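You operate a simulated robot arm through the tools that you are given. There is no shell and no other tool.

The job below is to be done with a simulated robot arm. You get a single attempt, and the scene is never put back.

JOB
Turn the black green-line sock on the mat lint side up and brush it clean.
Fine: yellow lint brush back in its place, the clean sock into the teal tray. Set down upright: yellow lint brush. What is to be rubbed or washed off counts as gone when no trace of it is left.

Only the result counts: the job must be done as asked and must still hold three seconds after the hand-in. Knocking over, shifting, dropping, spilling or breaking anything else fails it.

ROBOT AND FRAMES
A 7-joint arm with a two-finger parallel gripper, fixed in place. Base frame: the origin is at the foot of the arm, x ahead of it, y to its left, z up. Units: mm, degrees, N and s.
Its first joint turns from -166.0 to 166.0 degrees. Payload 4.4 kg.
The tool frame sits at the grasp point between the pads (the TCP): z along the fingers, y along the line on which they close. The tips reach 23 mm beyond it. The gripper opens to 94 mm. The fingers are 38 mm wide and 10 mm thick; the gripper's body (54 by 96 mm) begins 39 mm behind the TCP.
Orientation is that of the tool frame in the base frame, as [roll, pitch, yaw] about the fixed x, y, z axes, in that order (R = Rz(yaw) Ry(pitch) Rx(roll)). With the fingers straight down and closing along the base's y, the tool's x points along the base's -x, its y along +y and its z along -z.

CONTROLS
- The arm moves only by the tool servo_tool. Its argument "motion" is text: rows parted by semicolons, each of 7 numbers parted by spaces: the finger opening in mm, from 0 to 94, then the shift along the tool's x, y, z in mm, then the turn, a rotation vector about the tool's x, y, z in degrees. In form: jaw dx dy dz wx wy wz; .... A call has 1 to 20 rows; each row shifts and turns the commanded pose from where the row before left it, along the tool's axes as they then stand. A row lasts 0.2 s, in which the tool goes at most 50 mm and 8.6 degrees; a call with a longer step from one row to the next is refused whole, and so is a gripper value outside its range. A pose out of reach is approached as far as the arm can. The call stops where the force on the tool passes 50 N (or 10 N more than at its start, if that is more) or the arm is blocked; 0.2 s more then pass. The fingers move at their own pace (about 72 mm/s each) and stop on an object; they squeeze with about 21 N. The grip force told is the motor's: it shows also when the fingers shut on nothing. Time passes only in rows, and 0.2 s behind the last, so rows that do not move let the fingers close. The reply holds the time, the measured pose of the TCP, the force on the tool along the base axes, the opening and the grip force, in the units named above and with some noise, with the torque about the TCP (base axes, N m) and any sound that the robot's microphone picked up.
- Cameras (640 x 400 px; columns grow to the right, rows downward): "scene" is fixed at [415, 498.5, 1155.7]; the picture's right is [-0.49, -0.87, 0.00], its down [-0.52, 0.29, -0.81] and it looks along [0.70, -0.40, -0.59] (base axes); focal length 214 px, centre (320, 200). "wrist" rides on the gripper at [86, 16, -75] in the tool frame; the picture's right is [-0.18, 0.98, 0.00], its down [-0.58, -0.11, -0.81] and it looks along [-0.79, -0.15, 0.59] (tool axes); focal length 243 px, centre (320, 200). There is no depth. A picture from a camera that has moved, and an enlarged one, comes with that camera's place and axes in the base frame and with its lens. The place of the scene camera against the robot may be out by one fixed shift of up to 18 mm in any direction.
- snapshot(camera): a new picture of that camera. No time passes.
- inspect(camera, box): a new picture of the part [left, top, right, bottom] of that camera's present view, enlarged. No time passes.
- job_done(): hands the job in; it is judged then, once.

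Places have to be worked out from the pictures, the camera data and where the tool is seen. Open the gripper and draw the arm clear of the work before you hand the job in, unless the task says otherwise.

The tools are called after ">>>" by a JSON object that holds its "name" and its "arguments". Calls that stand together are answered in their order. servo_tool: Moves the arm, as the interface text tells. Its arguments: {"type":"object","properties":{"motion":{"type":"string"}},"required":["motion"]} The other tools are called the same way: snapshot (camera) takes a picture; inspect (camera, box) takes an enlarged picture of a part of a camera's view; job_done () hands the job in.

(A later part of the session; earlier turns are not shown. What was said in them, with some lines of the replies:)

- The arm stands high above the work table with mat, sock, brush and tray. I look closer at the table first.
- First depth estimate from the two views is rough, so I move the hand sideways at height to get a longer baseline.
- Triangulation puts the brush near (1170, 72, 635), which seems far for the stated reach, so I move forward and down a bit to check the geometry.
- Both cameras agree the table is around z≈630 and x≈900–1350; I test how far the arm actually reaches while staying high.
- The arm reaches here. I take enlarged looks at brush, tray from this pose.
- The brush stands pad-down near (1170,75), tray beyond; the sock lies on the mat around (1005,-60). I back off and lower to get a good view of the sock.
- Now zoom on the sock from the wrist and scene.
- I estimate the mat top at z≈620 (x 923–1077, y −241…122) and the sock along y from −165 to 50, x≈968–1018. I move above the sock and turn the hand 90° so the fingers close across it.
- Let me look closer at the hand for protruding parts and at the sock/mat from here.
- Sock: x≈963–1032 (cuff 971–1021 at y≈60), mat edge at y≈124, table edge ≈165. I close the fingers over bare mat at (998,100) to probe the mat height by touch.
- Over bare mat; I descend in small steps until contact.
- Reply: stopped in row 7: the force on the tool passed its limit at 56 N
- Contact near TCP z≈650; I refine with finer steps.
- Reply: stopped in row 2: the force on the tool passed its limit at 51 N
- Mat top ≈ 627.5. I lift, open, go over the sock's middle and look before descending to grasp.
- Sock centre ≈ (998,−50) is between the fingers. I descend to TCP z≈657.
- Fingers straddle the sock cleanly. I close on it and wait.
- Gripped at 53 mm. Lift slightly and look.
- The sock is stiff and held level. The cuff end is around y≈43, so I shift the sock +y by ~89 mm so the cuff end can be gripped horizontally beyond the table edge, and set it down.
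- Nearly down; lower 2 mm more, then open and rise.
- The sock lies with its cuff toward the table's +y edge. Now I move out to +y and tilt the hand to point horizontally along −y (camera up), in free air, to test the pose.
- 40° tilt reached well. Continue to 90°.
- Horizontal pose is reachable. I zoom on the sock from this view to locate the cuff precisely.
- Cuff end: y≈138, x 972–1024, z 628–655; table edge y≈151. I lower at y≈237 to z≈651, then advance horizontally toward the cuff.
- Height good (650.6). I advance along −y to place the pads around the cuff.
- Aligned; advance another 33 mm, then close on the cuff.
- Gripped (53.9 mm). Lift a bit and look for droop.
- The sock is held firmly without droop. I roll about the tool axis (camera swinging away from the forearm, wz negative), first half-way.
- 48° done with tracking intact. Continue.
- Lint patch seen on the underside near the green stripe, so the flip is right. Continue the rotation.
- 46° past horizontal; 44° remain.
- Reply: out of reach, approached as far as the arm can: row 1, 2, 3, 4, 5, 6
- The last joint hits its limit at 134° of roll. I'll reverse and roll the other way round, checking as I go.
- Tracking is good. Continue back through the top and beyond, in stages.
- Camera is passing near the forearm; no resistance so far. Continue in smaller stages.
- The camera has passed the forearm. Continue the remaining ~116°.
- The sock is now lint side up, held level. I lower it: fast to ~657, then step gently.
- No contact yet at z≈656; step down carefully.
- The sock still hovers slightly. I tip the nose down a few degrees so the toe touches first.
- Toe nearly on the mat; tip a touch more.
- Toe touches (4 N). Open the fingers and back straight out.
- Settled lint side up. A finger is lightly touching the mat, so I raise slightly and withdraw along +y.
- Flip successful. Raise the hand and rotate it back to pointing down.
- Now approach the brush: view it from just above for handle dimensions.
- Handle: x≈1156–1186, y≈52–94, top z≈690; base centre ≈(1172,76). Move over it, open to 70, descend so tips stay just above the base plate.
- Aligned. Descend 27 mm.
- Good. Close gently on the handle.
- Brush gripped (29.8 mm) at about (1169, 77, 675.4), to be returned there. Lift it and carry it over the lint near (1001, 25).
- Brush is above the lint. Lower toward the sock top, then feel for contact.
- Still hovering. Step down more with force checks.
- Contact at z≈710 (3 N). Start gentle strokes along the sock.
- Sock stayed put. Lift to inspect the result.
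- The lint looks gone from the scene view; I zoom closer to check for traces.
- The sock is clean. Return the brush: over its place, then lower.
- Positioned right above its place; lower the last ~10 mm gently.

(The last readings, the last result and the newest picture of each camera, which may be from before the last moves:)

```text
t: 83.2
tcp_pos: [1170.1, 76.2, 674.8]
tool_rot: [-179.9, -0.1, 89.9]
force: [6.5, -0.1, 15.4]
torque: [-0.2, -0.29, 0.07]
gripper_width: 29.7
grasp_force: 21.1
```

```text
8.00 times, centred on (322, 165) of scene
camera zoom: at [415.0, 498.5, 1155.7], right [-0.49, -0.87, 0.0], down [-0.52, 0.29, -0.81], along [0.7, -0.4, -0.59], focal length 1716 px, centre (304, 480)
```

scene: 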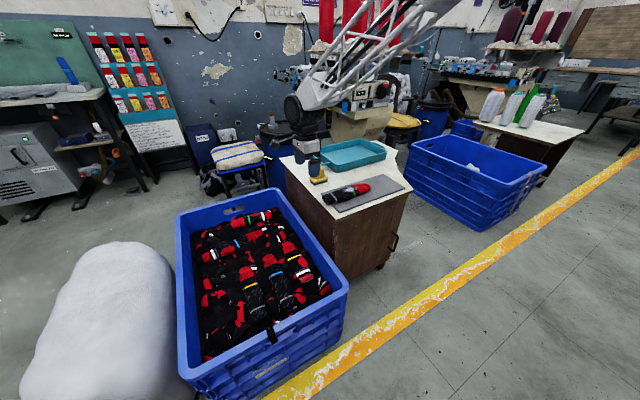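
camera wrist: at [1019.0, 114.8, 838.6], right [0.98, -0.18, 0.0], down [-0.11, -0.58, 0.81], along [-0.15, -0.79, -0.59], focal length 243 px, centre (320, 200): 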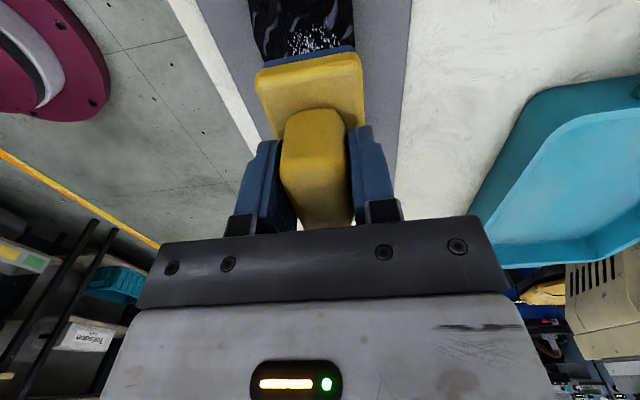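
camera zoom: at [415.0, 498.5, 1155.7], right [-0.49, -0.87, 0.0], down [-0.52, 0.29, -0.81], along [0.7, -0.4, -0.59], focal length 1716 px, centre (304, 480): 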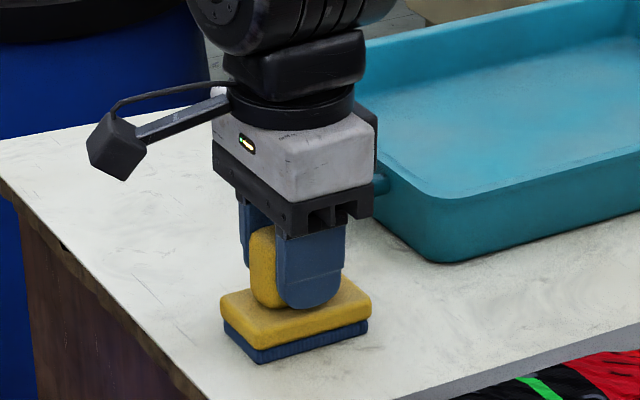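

Brush is on the table within ~1–2 mm of its original spot. Relieve the pressure, open, and rise.

>>> {"name": "servo_tool", "arguments": {"motion": "10 0 0 -1 0 0 0;34 0 0 0 0 0 0;44 0 0 0 0 0 0;60 0 0 0 0 0 0;70 0 0 0 0 0 0;70 0 0 -20 0 0 0;70 0 0 -40 0 0 0;70 0 0 -40 0 0 0;94 0 0 0 0 0 0"}}

>>> {"name": "inspect", "arguments": {"camera": "scene", "box": [290, 140, 418, 220]}}

>>> {"name": "snapshot", "arguments": {"camera": "wrist"}}

```text
t: 85.2
tcp_pos: [1171.9, 76.8, 774.6]
tool_rot: [-179.7, 0.1, 90.1]
force: [-0.1, 0.3, 0.6]
torque: [-0.02, -0.02, -0.01]
gripper_width: 94.0
grasp_force: 0.2
```

```text
5.00 times, centred on (354, 180) of scene
camera zoom: at [415.0, 498.5, 1155.7], right [-0.49, -0.87, 0.0], down [-0.52, 0.29, -0.81], along [0.7, -0.4, -0.59], focal length 1072 px, centre (150, 300)
```

zoom: 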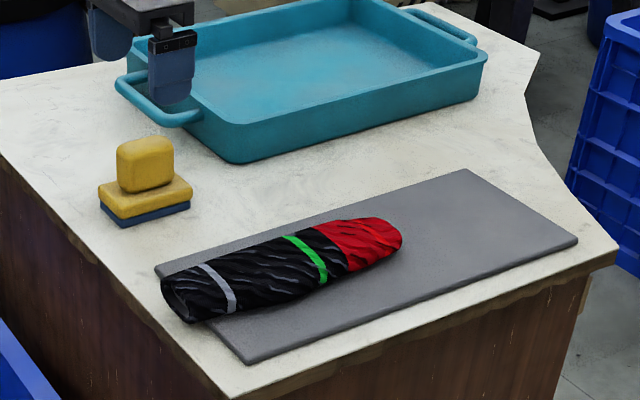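

```text
taken
camera wrist: at [1188.8, 162.8, 848.9], right [0.98, -0.18, 0.0], down [-0.11, -0.58, 0.81], along [-0.15, -0.79, -0.59], focal length 243 px, centre (320, 200)
```

wrist: 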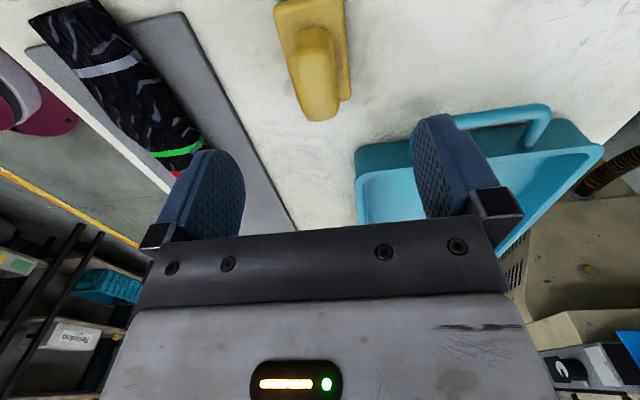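

Brush stands upright in place. Next, pick the clean sock from above at about (1000, 35).

>>> {"name": "servo_tool", "arguments": {"motion": "94 -10 -43 0 0 0 0;94 -10 -43 0 0 0 0;94 -11 -43 0 0 0 0;94 -11 -43 0 0 0 0;94 0 0 30 0 0 0;94 0 0 0 0 0 0"}}

>>> {"name": "snapshot", "arguments": {"camera": "wrist"}}

>>> {"name": "inspect", "arguments": {"camera": "scene", "box": [300, 130, 428, 210]}}

```text
t: 86.6
tcp_pos: [996.2, 33.5, 742.8]
tool_rot: [-179.7, 0.0, 90.0]
force: [0.2, 0.7, 0.6]
torque: [0.01, 0.03, 0.0]
gripper_width: 94.0
grasp_force: 0.0
```

```text
taken
camera wrist: at [1013.3, 119.6, 818.1], right [0.98, -0.18, 0.0], down [-0.11, -0.58, 0.81], along [-0.15, -0.79, -0.59], focal length 243 px, centre (320, 200)
```

wrist: 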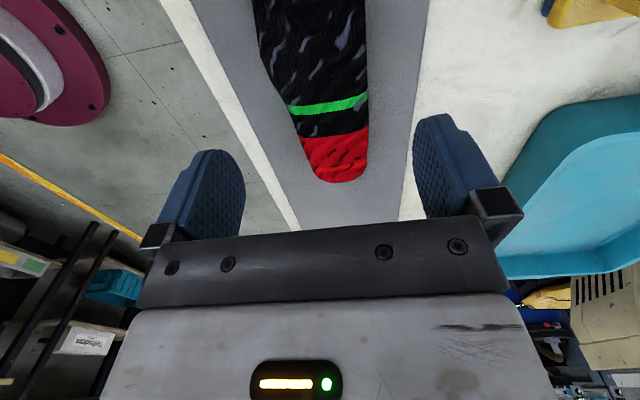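

```text
5.00 times, centred on (364, 170) of scene
camera zoom: at [415.0, 498.5, 1155.7], right [-0.49, -0.87, 0.0], down [-0.52, 0.29, -0.81], along [0.7, -0.4, -0.59], focal length 1072 px, centre (100, 350)
```

zoom: 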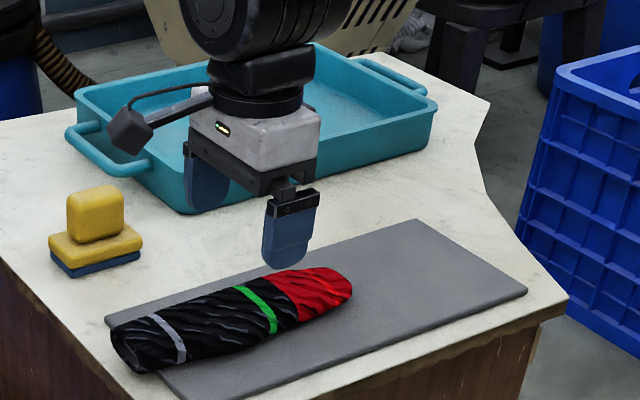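

Centred (sock x 960–1031). Descend and close.

>>> {"name": "servo_tool", "arguments": {"motion": "94 0 0 30 0 0 0;94 0 0 30 0 0 0;94 0 0 18 0 0 0;94 0 0 8.5 0 0 0;94 0 0 0 0 0 0;70 0 0 0 0 0 0;50 0 0 0 0 0 0;30 0 0 0 0 0 0;20 0 0 0 0 0 0;20 0 0 0 0 0 0"}}

>>> {"name": "inspect", "arguments": {"camera": "scene", "box": [300, 130, 428, 210]}}

```text
t: 88.8
tcp_pos: [999.0, 33.3, 657.3]
tool_rot: [-179.8, -0.1, 90.0]
force: [-0.2, -0.2, 1.2]
torque: [-0.01, -0.06, -0.06]
gripper_width: 53.3
grasp_force: 21.3
```

```text
5.00 times, centred on (364, 170) of scene
camera zoom: at [415.0, 498.5, 1155.7], right [-0.49, -0.87, 0.0], down [-0.52, 0.29, -0.81], along [0.7, -0.4, -0.59], focal length 1072 px, centre (100, 350)
```

zoom: 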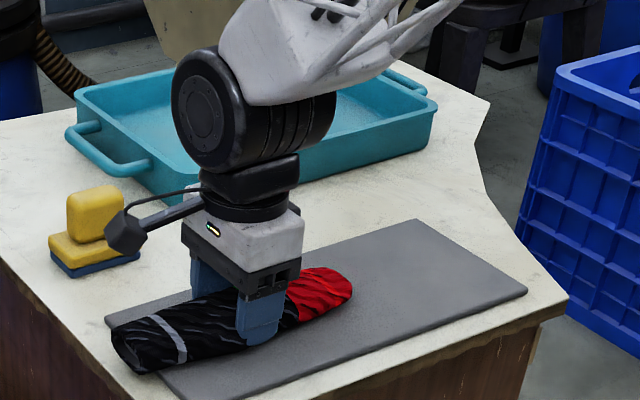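

Gripped (53 mm). Lift high and look before moving to the tray.

>>> {"name": "servo_tool", "arguments": {"motion": "20 0 0 -15 0 0 0;20 0 0 -40 0 0 0;20 0 0 -40 0 0 0;20 0 0 -40 0 0 0;20 -30 20 0 0 0 0;20 -30 30 0 0 0 0;20 -30 30 0 0 0 0;20 -30 35 0 0 0 0;20 -30 35 0 0 0 0;20 0 0 0 0 0 0"}}

>>> {"name": "snapshot", "arguments": {"camera": "wrist"}}

>>> {"name": "inspect", "arguments": {"camera": "scene", "box": [280, 80, 440, 200]}}

```text
t: 91.0
tcp_pos: [1148.4, -116.1, 793.3]
tool_rot: [-179.8, -0.1, 90.0]
force: [-0.2, -0.7, -1.2]
torque: [0.0, -0.02, 0.0]
gripper_width: 53.4
grasp_force: 21.2
```

```text
taken
camera wrist: at [1165.4, -29.4, 867.8], right [0.98, -0.18, 0.0], down [-0.11, -0.58, 0.81], along [-0.15, -0.79, -0.59], focal length 243 px, centre (320, 200)
```

wrist: 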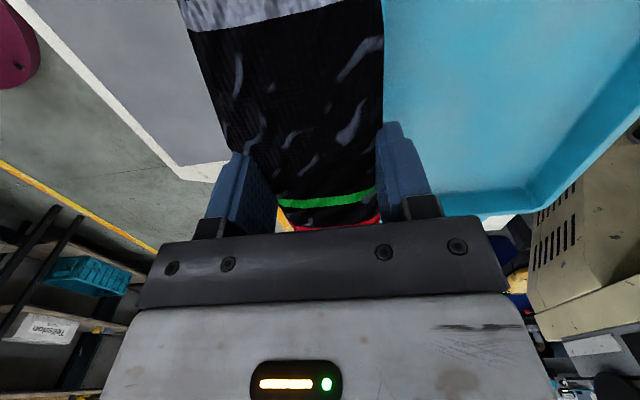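

```text
3.33 times, centred on (360, 140) of scene
camera zoom: at [415.0, 498.5, 1155.7], right [-0.49, -0.87, 0.0], down [-0.52, 0.29, -0.81], along [0.7, -0.4, -0.59], focal length 715 px, centre (187, 400)
```

zoom: 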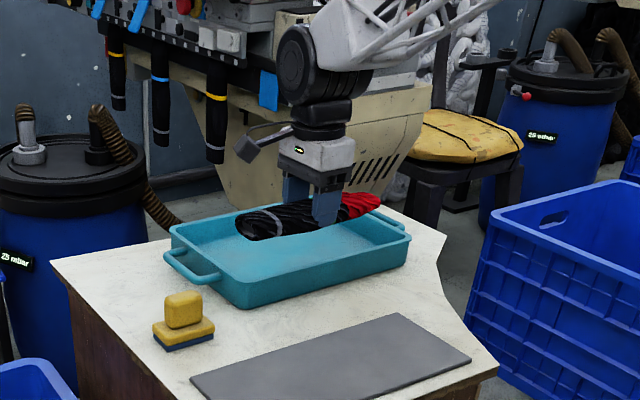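

Good clearance. Continue to the tray centre.

>>> {"name": "servo_tool", "arguments": {"motion": "20 -20 35 0 0 0 0;20 -20 35 0 0 0 0;20 -20 35 0 0 0 0;20 -20 35 0 0 0 0;20 0 0 0 0 0 0"}}

>>> {"name": "snapshot", "arguments": {"camera": "wrist"}}

>>> {"name": "inspect", "arguments": {"camera": "scene", "box": [280, 80, 440, 200]}}

```text
t: 92.2
tcp_pos: [1286.8, -196.4, 792.8]
tool_rot: [-179.8, 0.1, 89.9]
force: [0.0, -1.1, -0.9]
torque: [0.01, -0.02, -0.03]
gripper_width: 52.9
grasp_force: 21.2
```

```text
taken
camera wrist: at [1302.8, -109.1, 867.5], right [0.98, -0.18, 0.0], down [-0.11, -0.58, 0.81], along [-0.15, -0.79, -0.59], focal length 243 px, centre (320, 200)
```

wrist: 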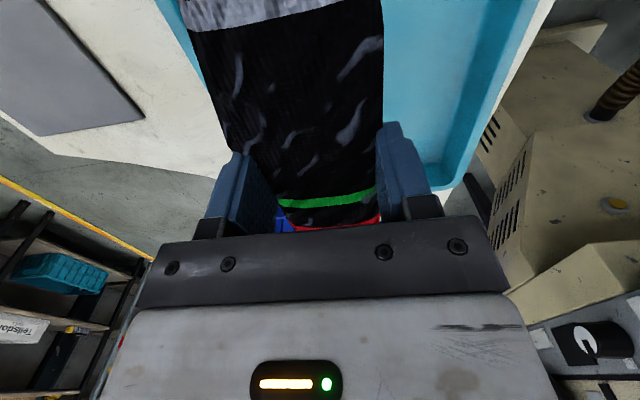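

```text
3.33 times, centred on (360, 140) of scene
camera zoom: at [415.0, 498.5, 1155.7], right [-0.49, -0.87, 0.0], down [-0.52, 0.29, -0.81], along [0.7, -0.4, -0.59], focal length 715 px, centre (187, 400)
```

zoom: 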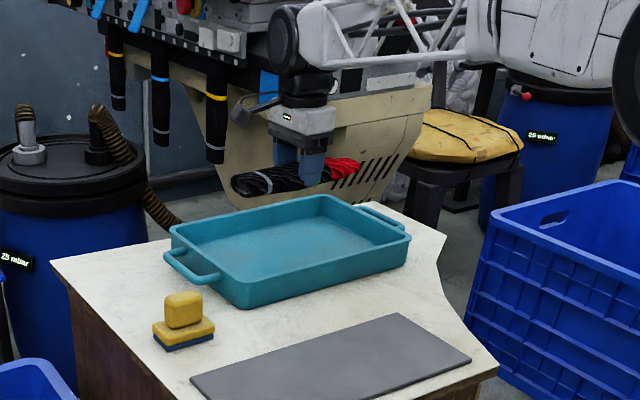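

Over the tray (x 1205–1415, y −360…−55 inside). Descend gradually.

>>> {"name": "servo_tool", "arguments": {"motion": "20 0 0 40 0 0 0;20 0 0 40 0 0 0;20 0 0 30 0 0 0;20 0 0 15 0 0 0;20 0 0 0 0 0 0"}}

>>> {"name": "inspect", "arguments": {"camera": "scene", "box": [290, 110, 418, 190]}}

>>> {"name": "snapshot", "arguments": {"camera": "wrist"}}

```text
t: 93.4
tcp_pos: [1287.9, -195.2, 669.3]
tool_rot: [-179.7, 0.0, 90.0]
force: [0.4, -0.7, 0.4]
torque: [-0.04, 0.01, -0.01]
gripper_width: 53.4
grasp_force: 20.7
```

```text
5.00 times, centred on (354, 150) of scene
camera zoom: at [415.0, 498.5, 1155.7], right [-0.49, -0.87, 0.0], down [-0.52, 0.29, -0.81], along [0.7, -0.4, -0.59], focal length 1072 px, centre (150, 450)
```

zoom: 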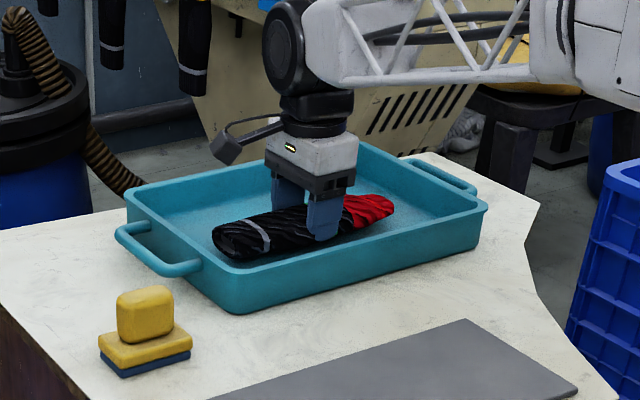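

```text
taken
camera wrist: at [1304.0, -109.4, 743.1], right [0.98, -0.18, 0.0], down [-0.11, -0.58, 0.81], along [-0.15, -0.79, -0.59], focal length 243 px, centre (320, 200)
```

wrist: 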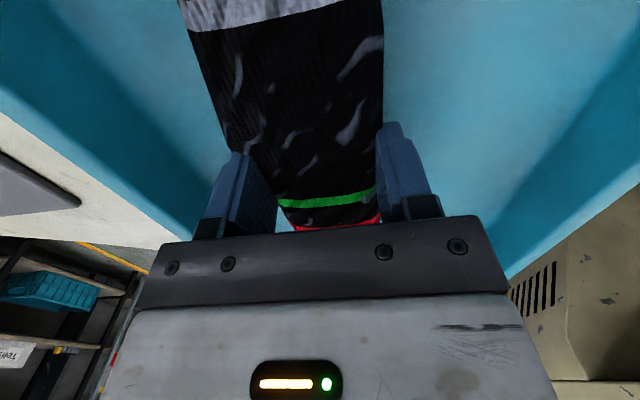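

Sock is inside the tray walls. Lower the last bit with force checks.

>>> {"name": "servo_tool", "arguments": {"motion": "20 0 0 4 0 0 0;20 0 0 3 0 0 0;20 0 0 0 0 0 0"}}

>>> {"name": "servo_tool", "arguments": {"motion": "20 0 0 2 0 0 0;20 0 0 0 0 0 0"}}

>>> {"name": "servo_tool", "arguments": {"motion": "20 0 0 2 0 0 0;20 0 0 0 0 0 0"}}

```text
t: 94.2
tcp_pos: [1287.4, -196.2, 662.4]
tool_rot: [-179.9, -0.1, 90.0]
force: [-0.2, -0.2, 0.0]
torque: [0.02, -0.01, 0.0]
gripper_width: 53.1
grasp_force: 20.5
```

```text
t: 94.8
tcp_pos: [1287.1, -194.9, 659.0]
tool_rot: [-179.8, -0.1, 90.0]
force: [0.3, -0.6, -0.1]
torque: [0.01, -0.01, -0.05]
gripper_width: 53.3
grasp_force: 20.3
```

```text
t: 95.4
tcp_pos: [1287.6, -197.3, 658.3]
tool_rot: [-179.8, 0.0, 90.1]
force: [-0.7, 0.0, 7.5]
torque: [0.03, -0.08, 0.01]
gripper_width: 53.3
grasp_force: 20.5
```

Sock rests on the tray floor (7.5 N). Ease off 0.5 mm, open, and rise straight up.

>>> {"name": "servo_tool", "arguments": {"motion": "20 0 0 -0.5 0 0 0;58 0 0 0 0 0 0;66 0 0 0 0 0 0;78 0 0 0 0 0 0;80 0 0 0 0 0 0;80 0 0 -20 0 0 0;80 0 0 -40 0 0 0;80 0 0 -40 0 0 0;80 0 0 -40 0 0 0;80 0 0 0 0 0 0"}}

>>> {"name": "snapshot", "arguments": {"camera": "wrist"}}

>>> {"name": "inspect", "arguments": {"camera": "scene", "box": [290, 120, 418, 200]}}

```text
t: 97.6
tcp_pos: [1287.0, -199.4, 798.1]
tool_rot: [-179.8, 0.0, 90.0]
force: [0.1, -0.6, 0.2]
torque: [0.01, -0.01, -0.01]
gripper_width: 80.1
grasp_force: 0.0
```

```text
taken
camera wrist: at [1304.1, -112.3, 871.9], right [0.98, -0.18, 0.0], down [-0.11, -0.58, 0.81], along [-0.15, -0.79, -0.59], focal length 243 px, centre (320, 200)
```

wrist: 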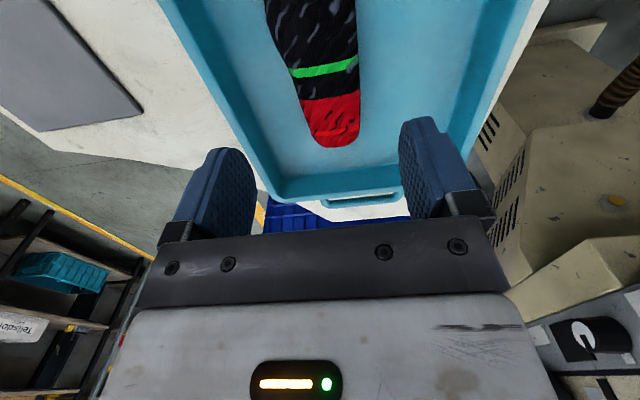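

```text
5.00 times, centred on (354, 160) of scene
camera zoom: at [415.0, 498.5, 1155.7], right [-0.49, -0.87, 0.0], down [-0.52, 0.29, -0.81], along [0.7, -0.4, -0.59], focal length 1072 px, centre (150, 400)
```

zoom: 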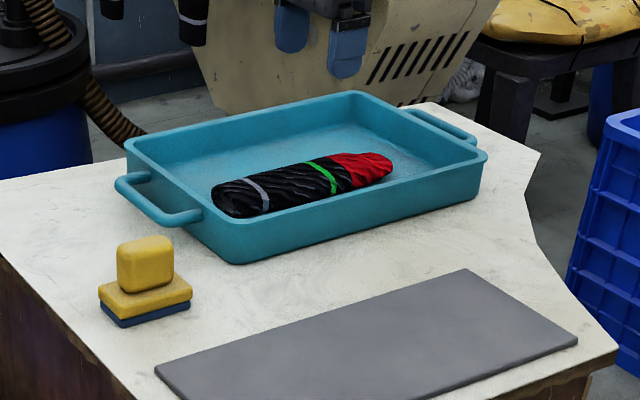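

Sock lies in the tray, brush upright in place. Draw the arm up and back, then check the sock once more.

>>> {"name": "servo_tool", "arguments": {"motion": "94 0 0 -40 0 0 0;94 0 0 -40 0 0 0;94 25 -30 -10 0 0 0;94 25 -30 0 0 0 0;94 25 -30 0 0 0 0;94 25 -35 0 0 0 0;94 25 -35 0 0 0 0;94 25 -35 0 0 0 0;94 0 -40 0 0 0 0;94 0 -40 0 0 0 0;94 0 -40 0 0 0 0;94 0 0 0 0 0 0"}}

>>> {"name": "snapshot", "arguments": {"camera": "scene"}}

>>> {"name": "inspect", "arguments": {"camera": "scene", "box": [324, 145, 380, 180]}}

>>> {"name": "snapshot", "arguments": {"camera": "wrist"}}

```text
t: 100.2
tcp_pos: [971.1, -48.4, 888.3]
tool_rot: [-179.7, 0.0, 90.1]
force: [-0.3, 0.2, -0.4]
torque: [0.02, -0.02, 0.0]
gripper_width: 94.1
grasp_force: 0.1
```

```text
taken
```

scene: 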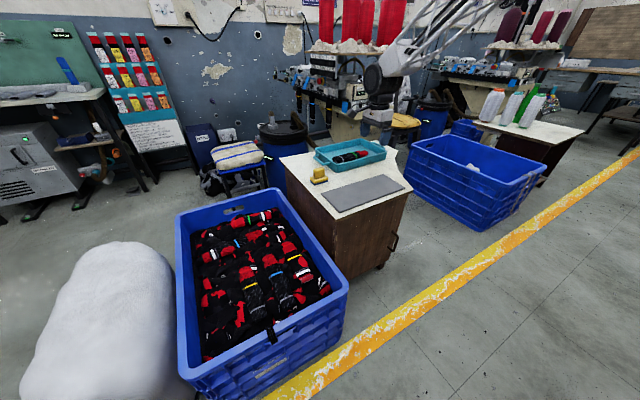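

```text
11.43 times, centred on (352, 162) of scene
camera zoom: at [415.0, 498.5, 1155.7], right [-0.49, -0.87, 0.0], down [-0.52, 0.29, -0.81], along [0.7, -0.4, -0.59], focal length 2451 px, centre (-46, 629)
```

zoom: 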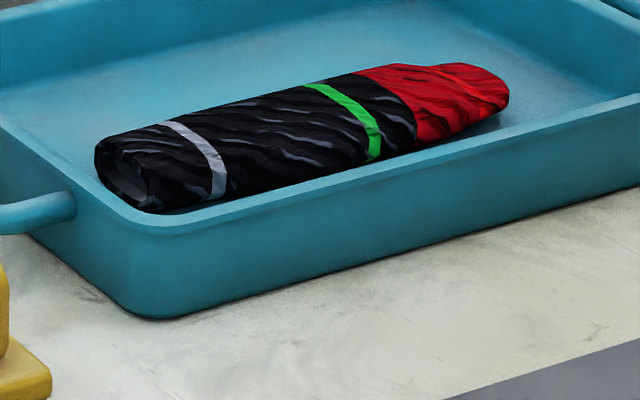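

```text
taken
camera wrist: at [987.7, 39.2, 961.8], right [0.98, -0.18, 0.0], down [-0.11, -0.58, 0.81], along [-0.15, -0.79, -0.59], focal length 243 px, centre (320, 200)
```

wrist: 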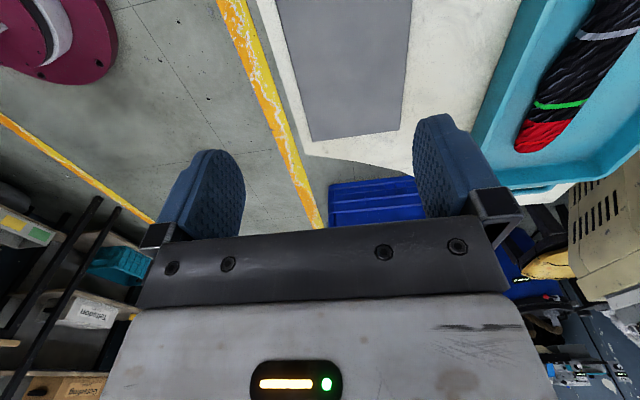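

The sock shows no lint and lies in the teal tray. The brush is upright in its place, the mat is unmoved, and the gripper is open and clear, so I hand in the job.

>>> {"name": "job_done", "arguments": {}}

```text
The job is handed in.
```

The job is handed in. I turned the sock lint side up, brushed it clean and laid it in the teal tray.

- **Sock:** I saw no lint on it after brushing, in close-ups from both the wrist and scene cameras. The grey streaks still visible are its pattern. It lies lint side up on the tray floor.
- **Brush:** It stands upright, about 1–2 mm from where it started, judged from before and after pictures.
- **Everything else:** The last pictures show nothing else moved. The arm is drawn back with the gripper open.

To turn the sock I first shifted it about 9 cm along the mat. That let the gripper take it by the cuff and roll it over.
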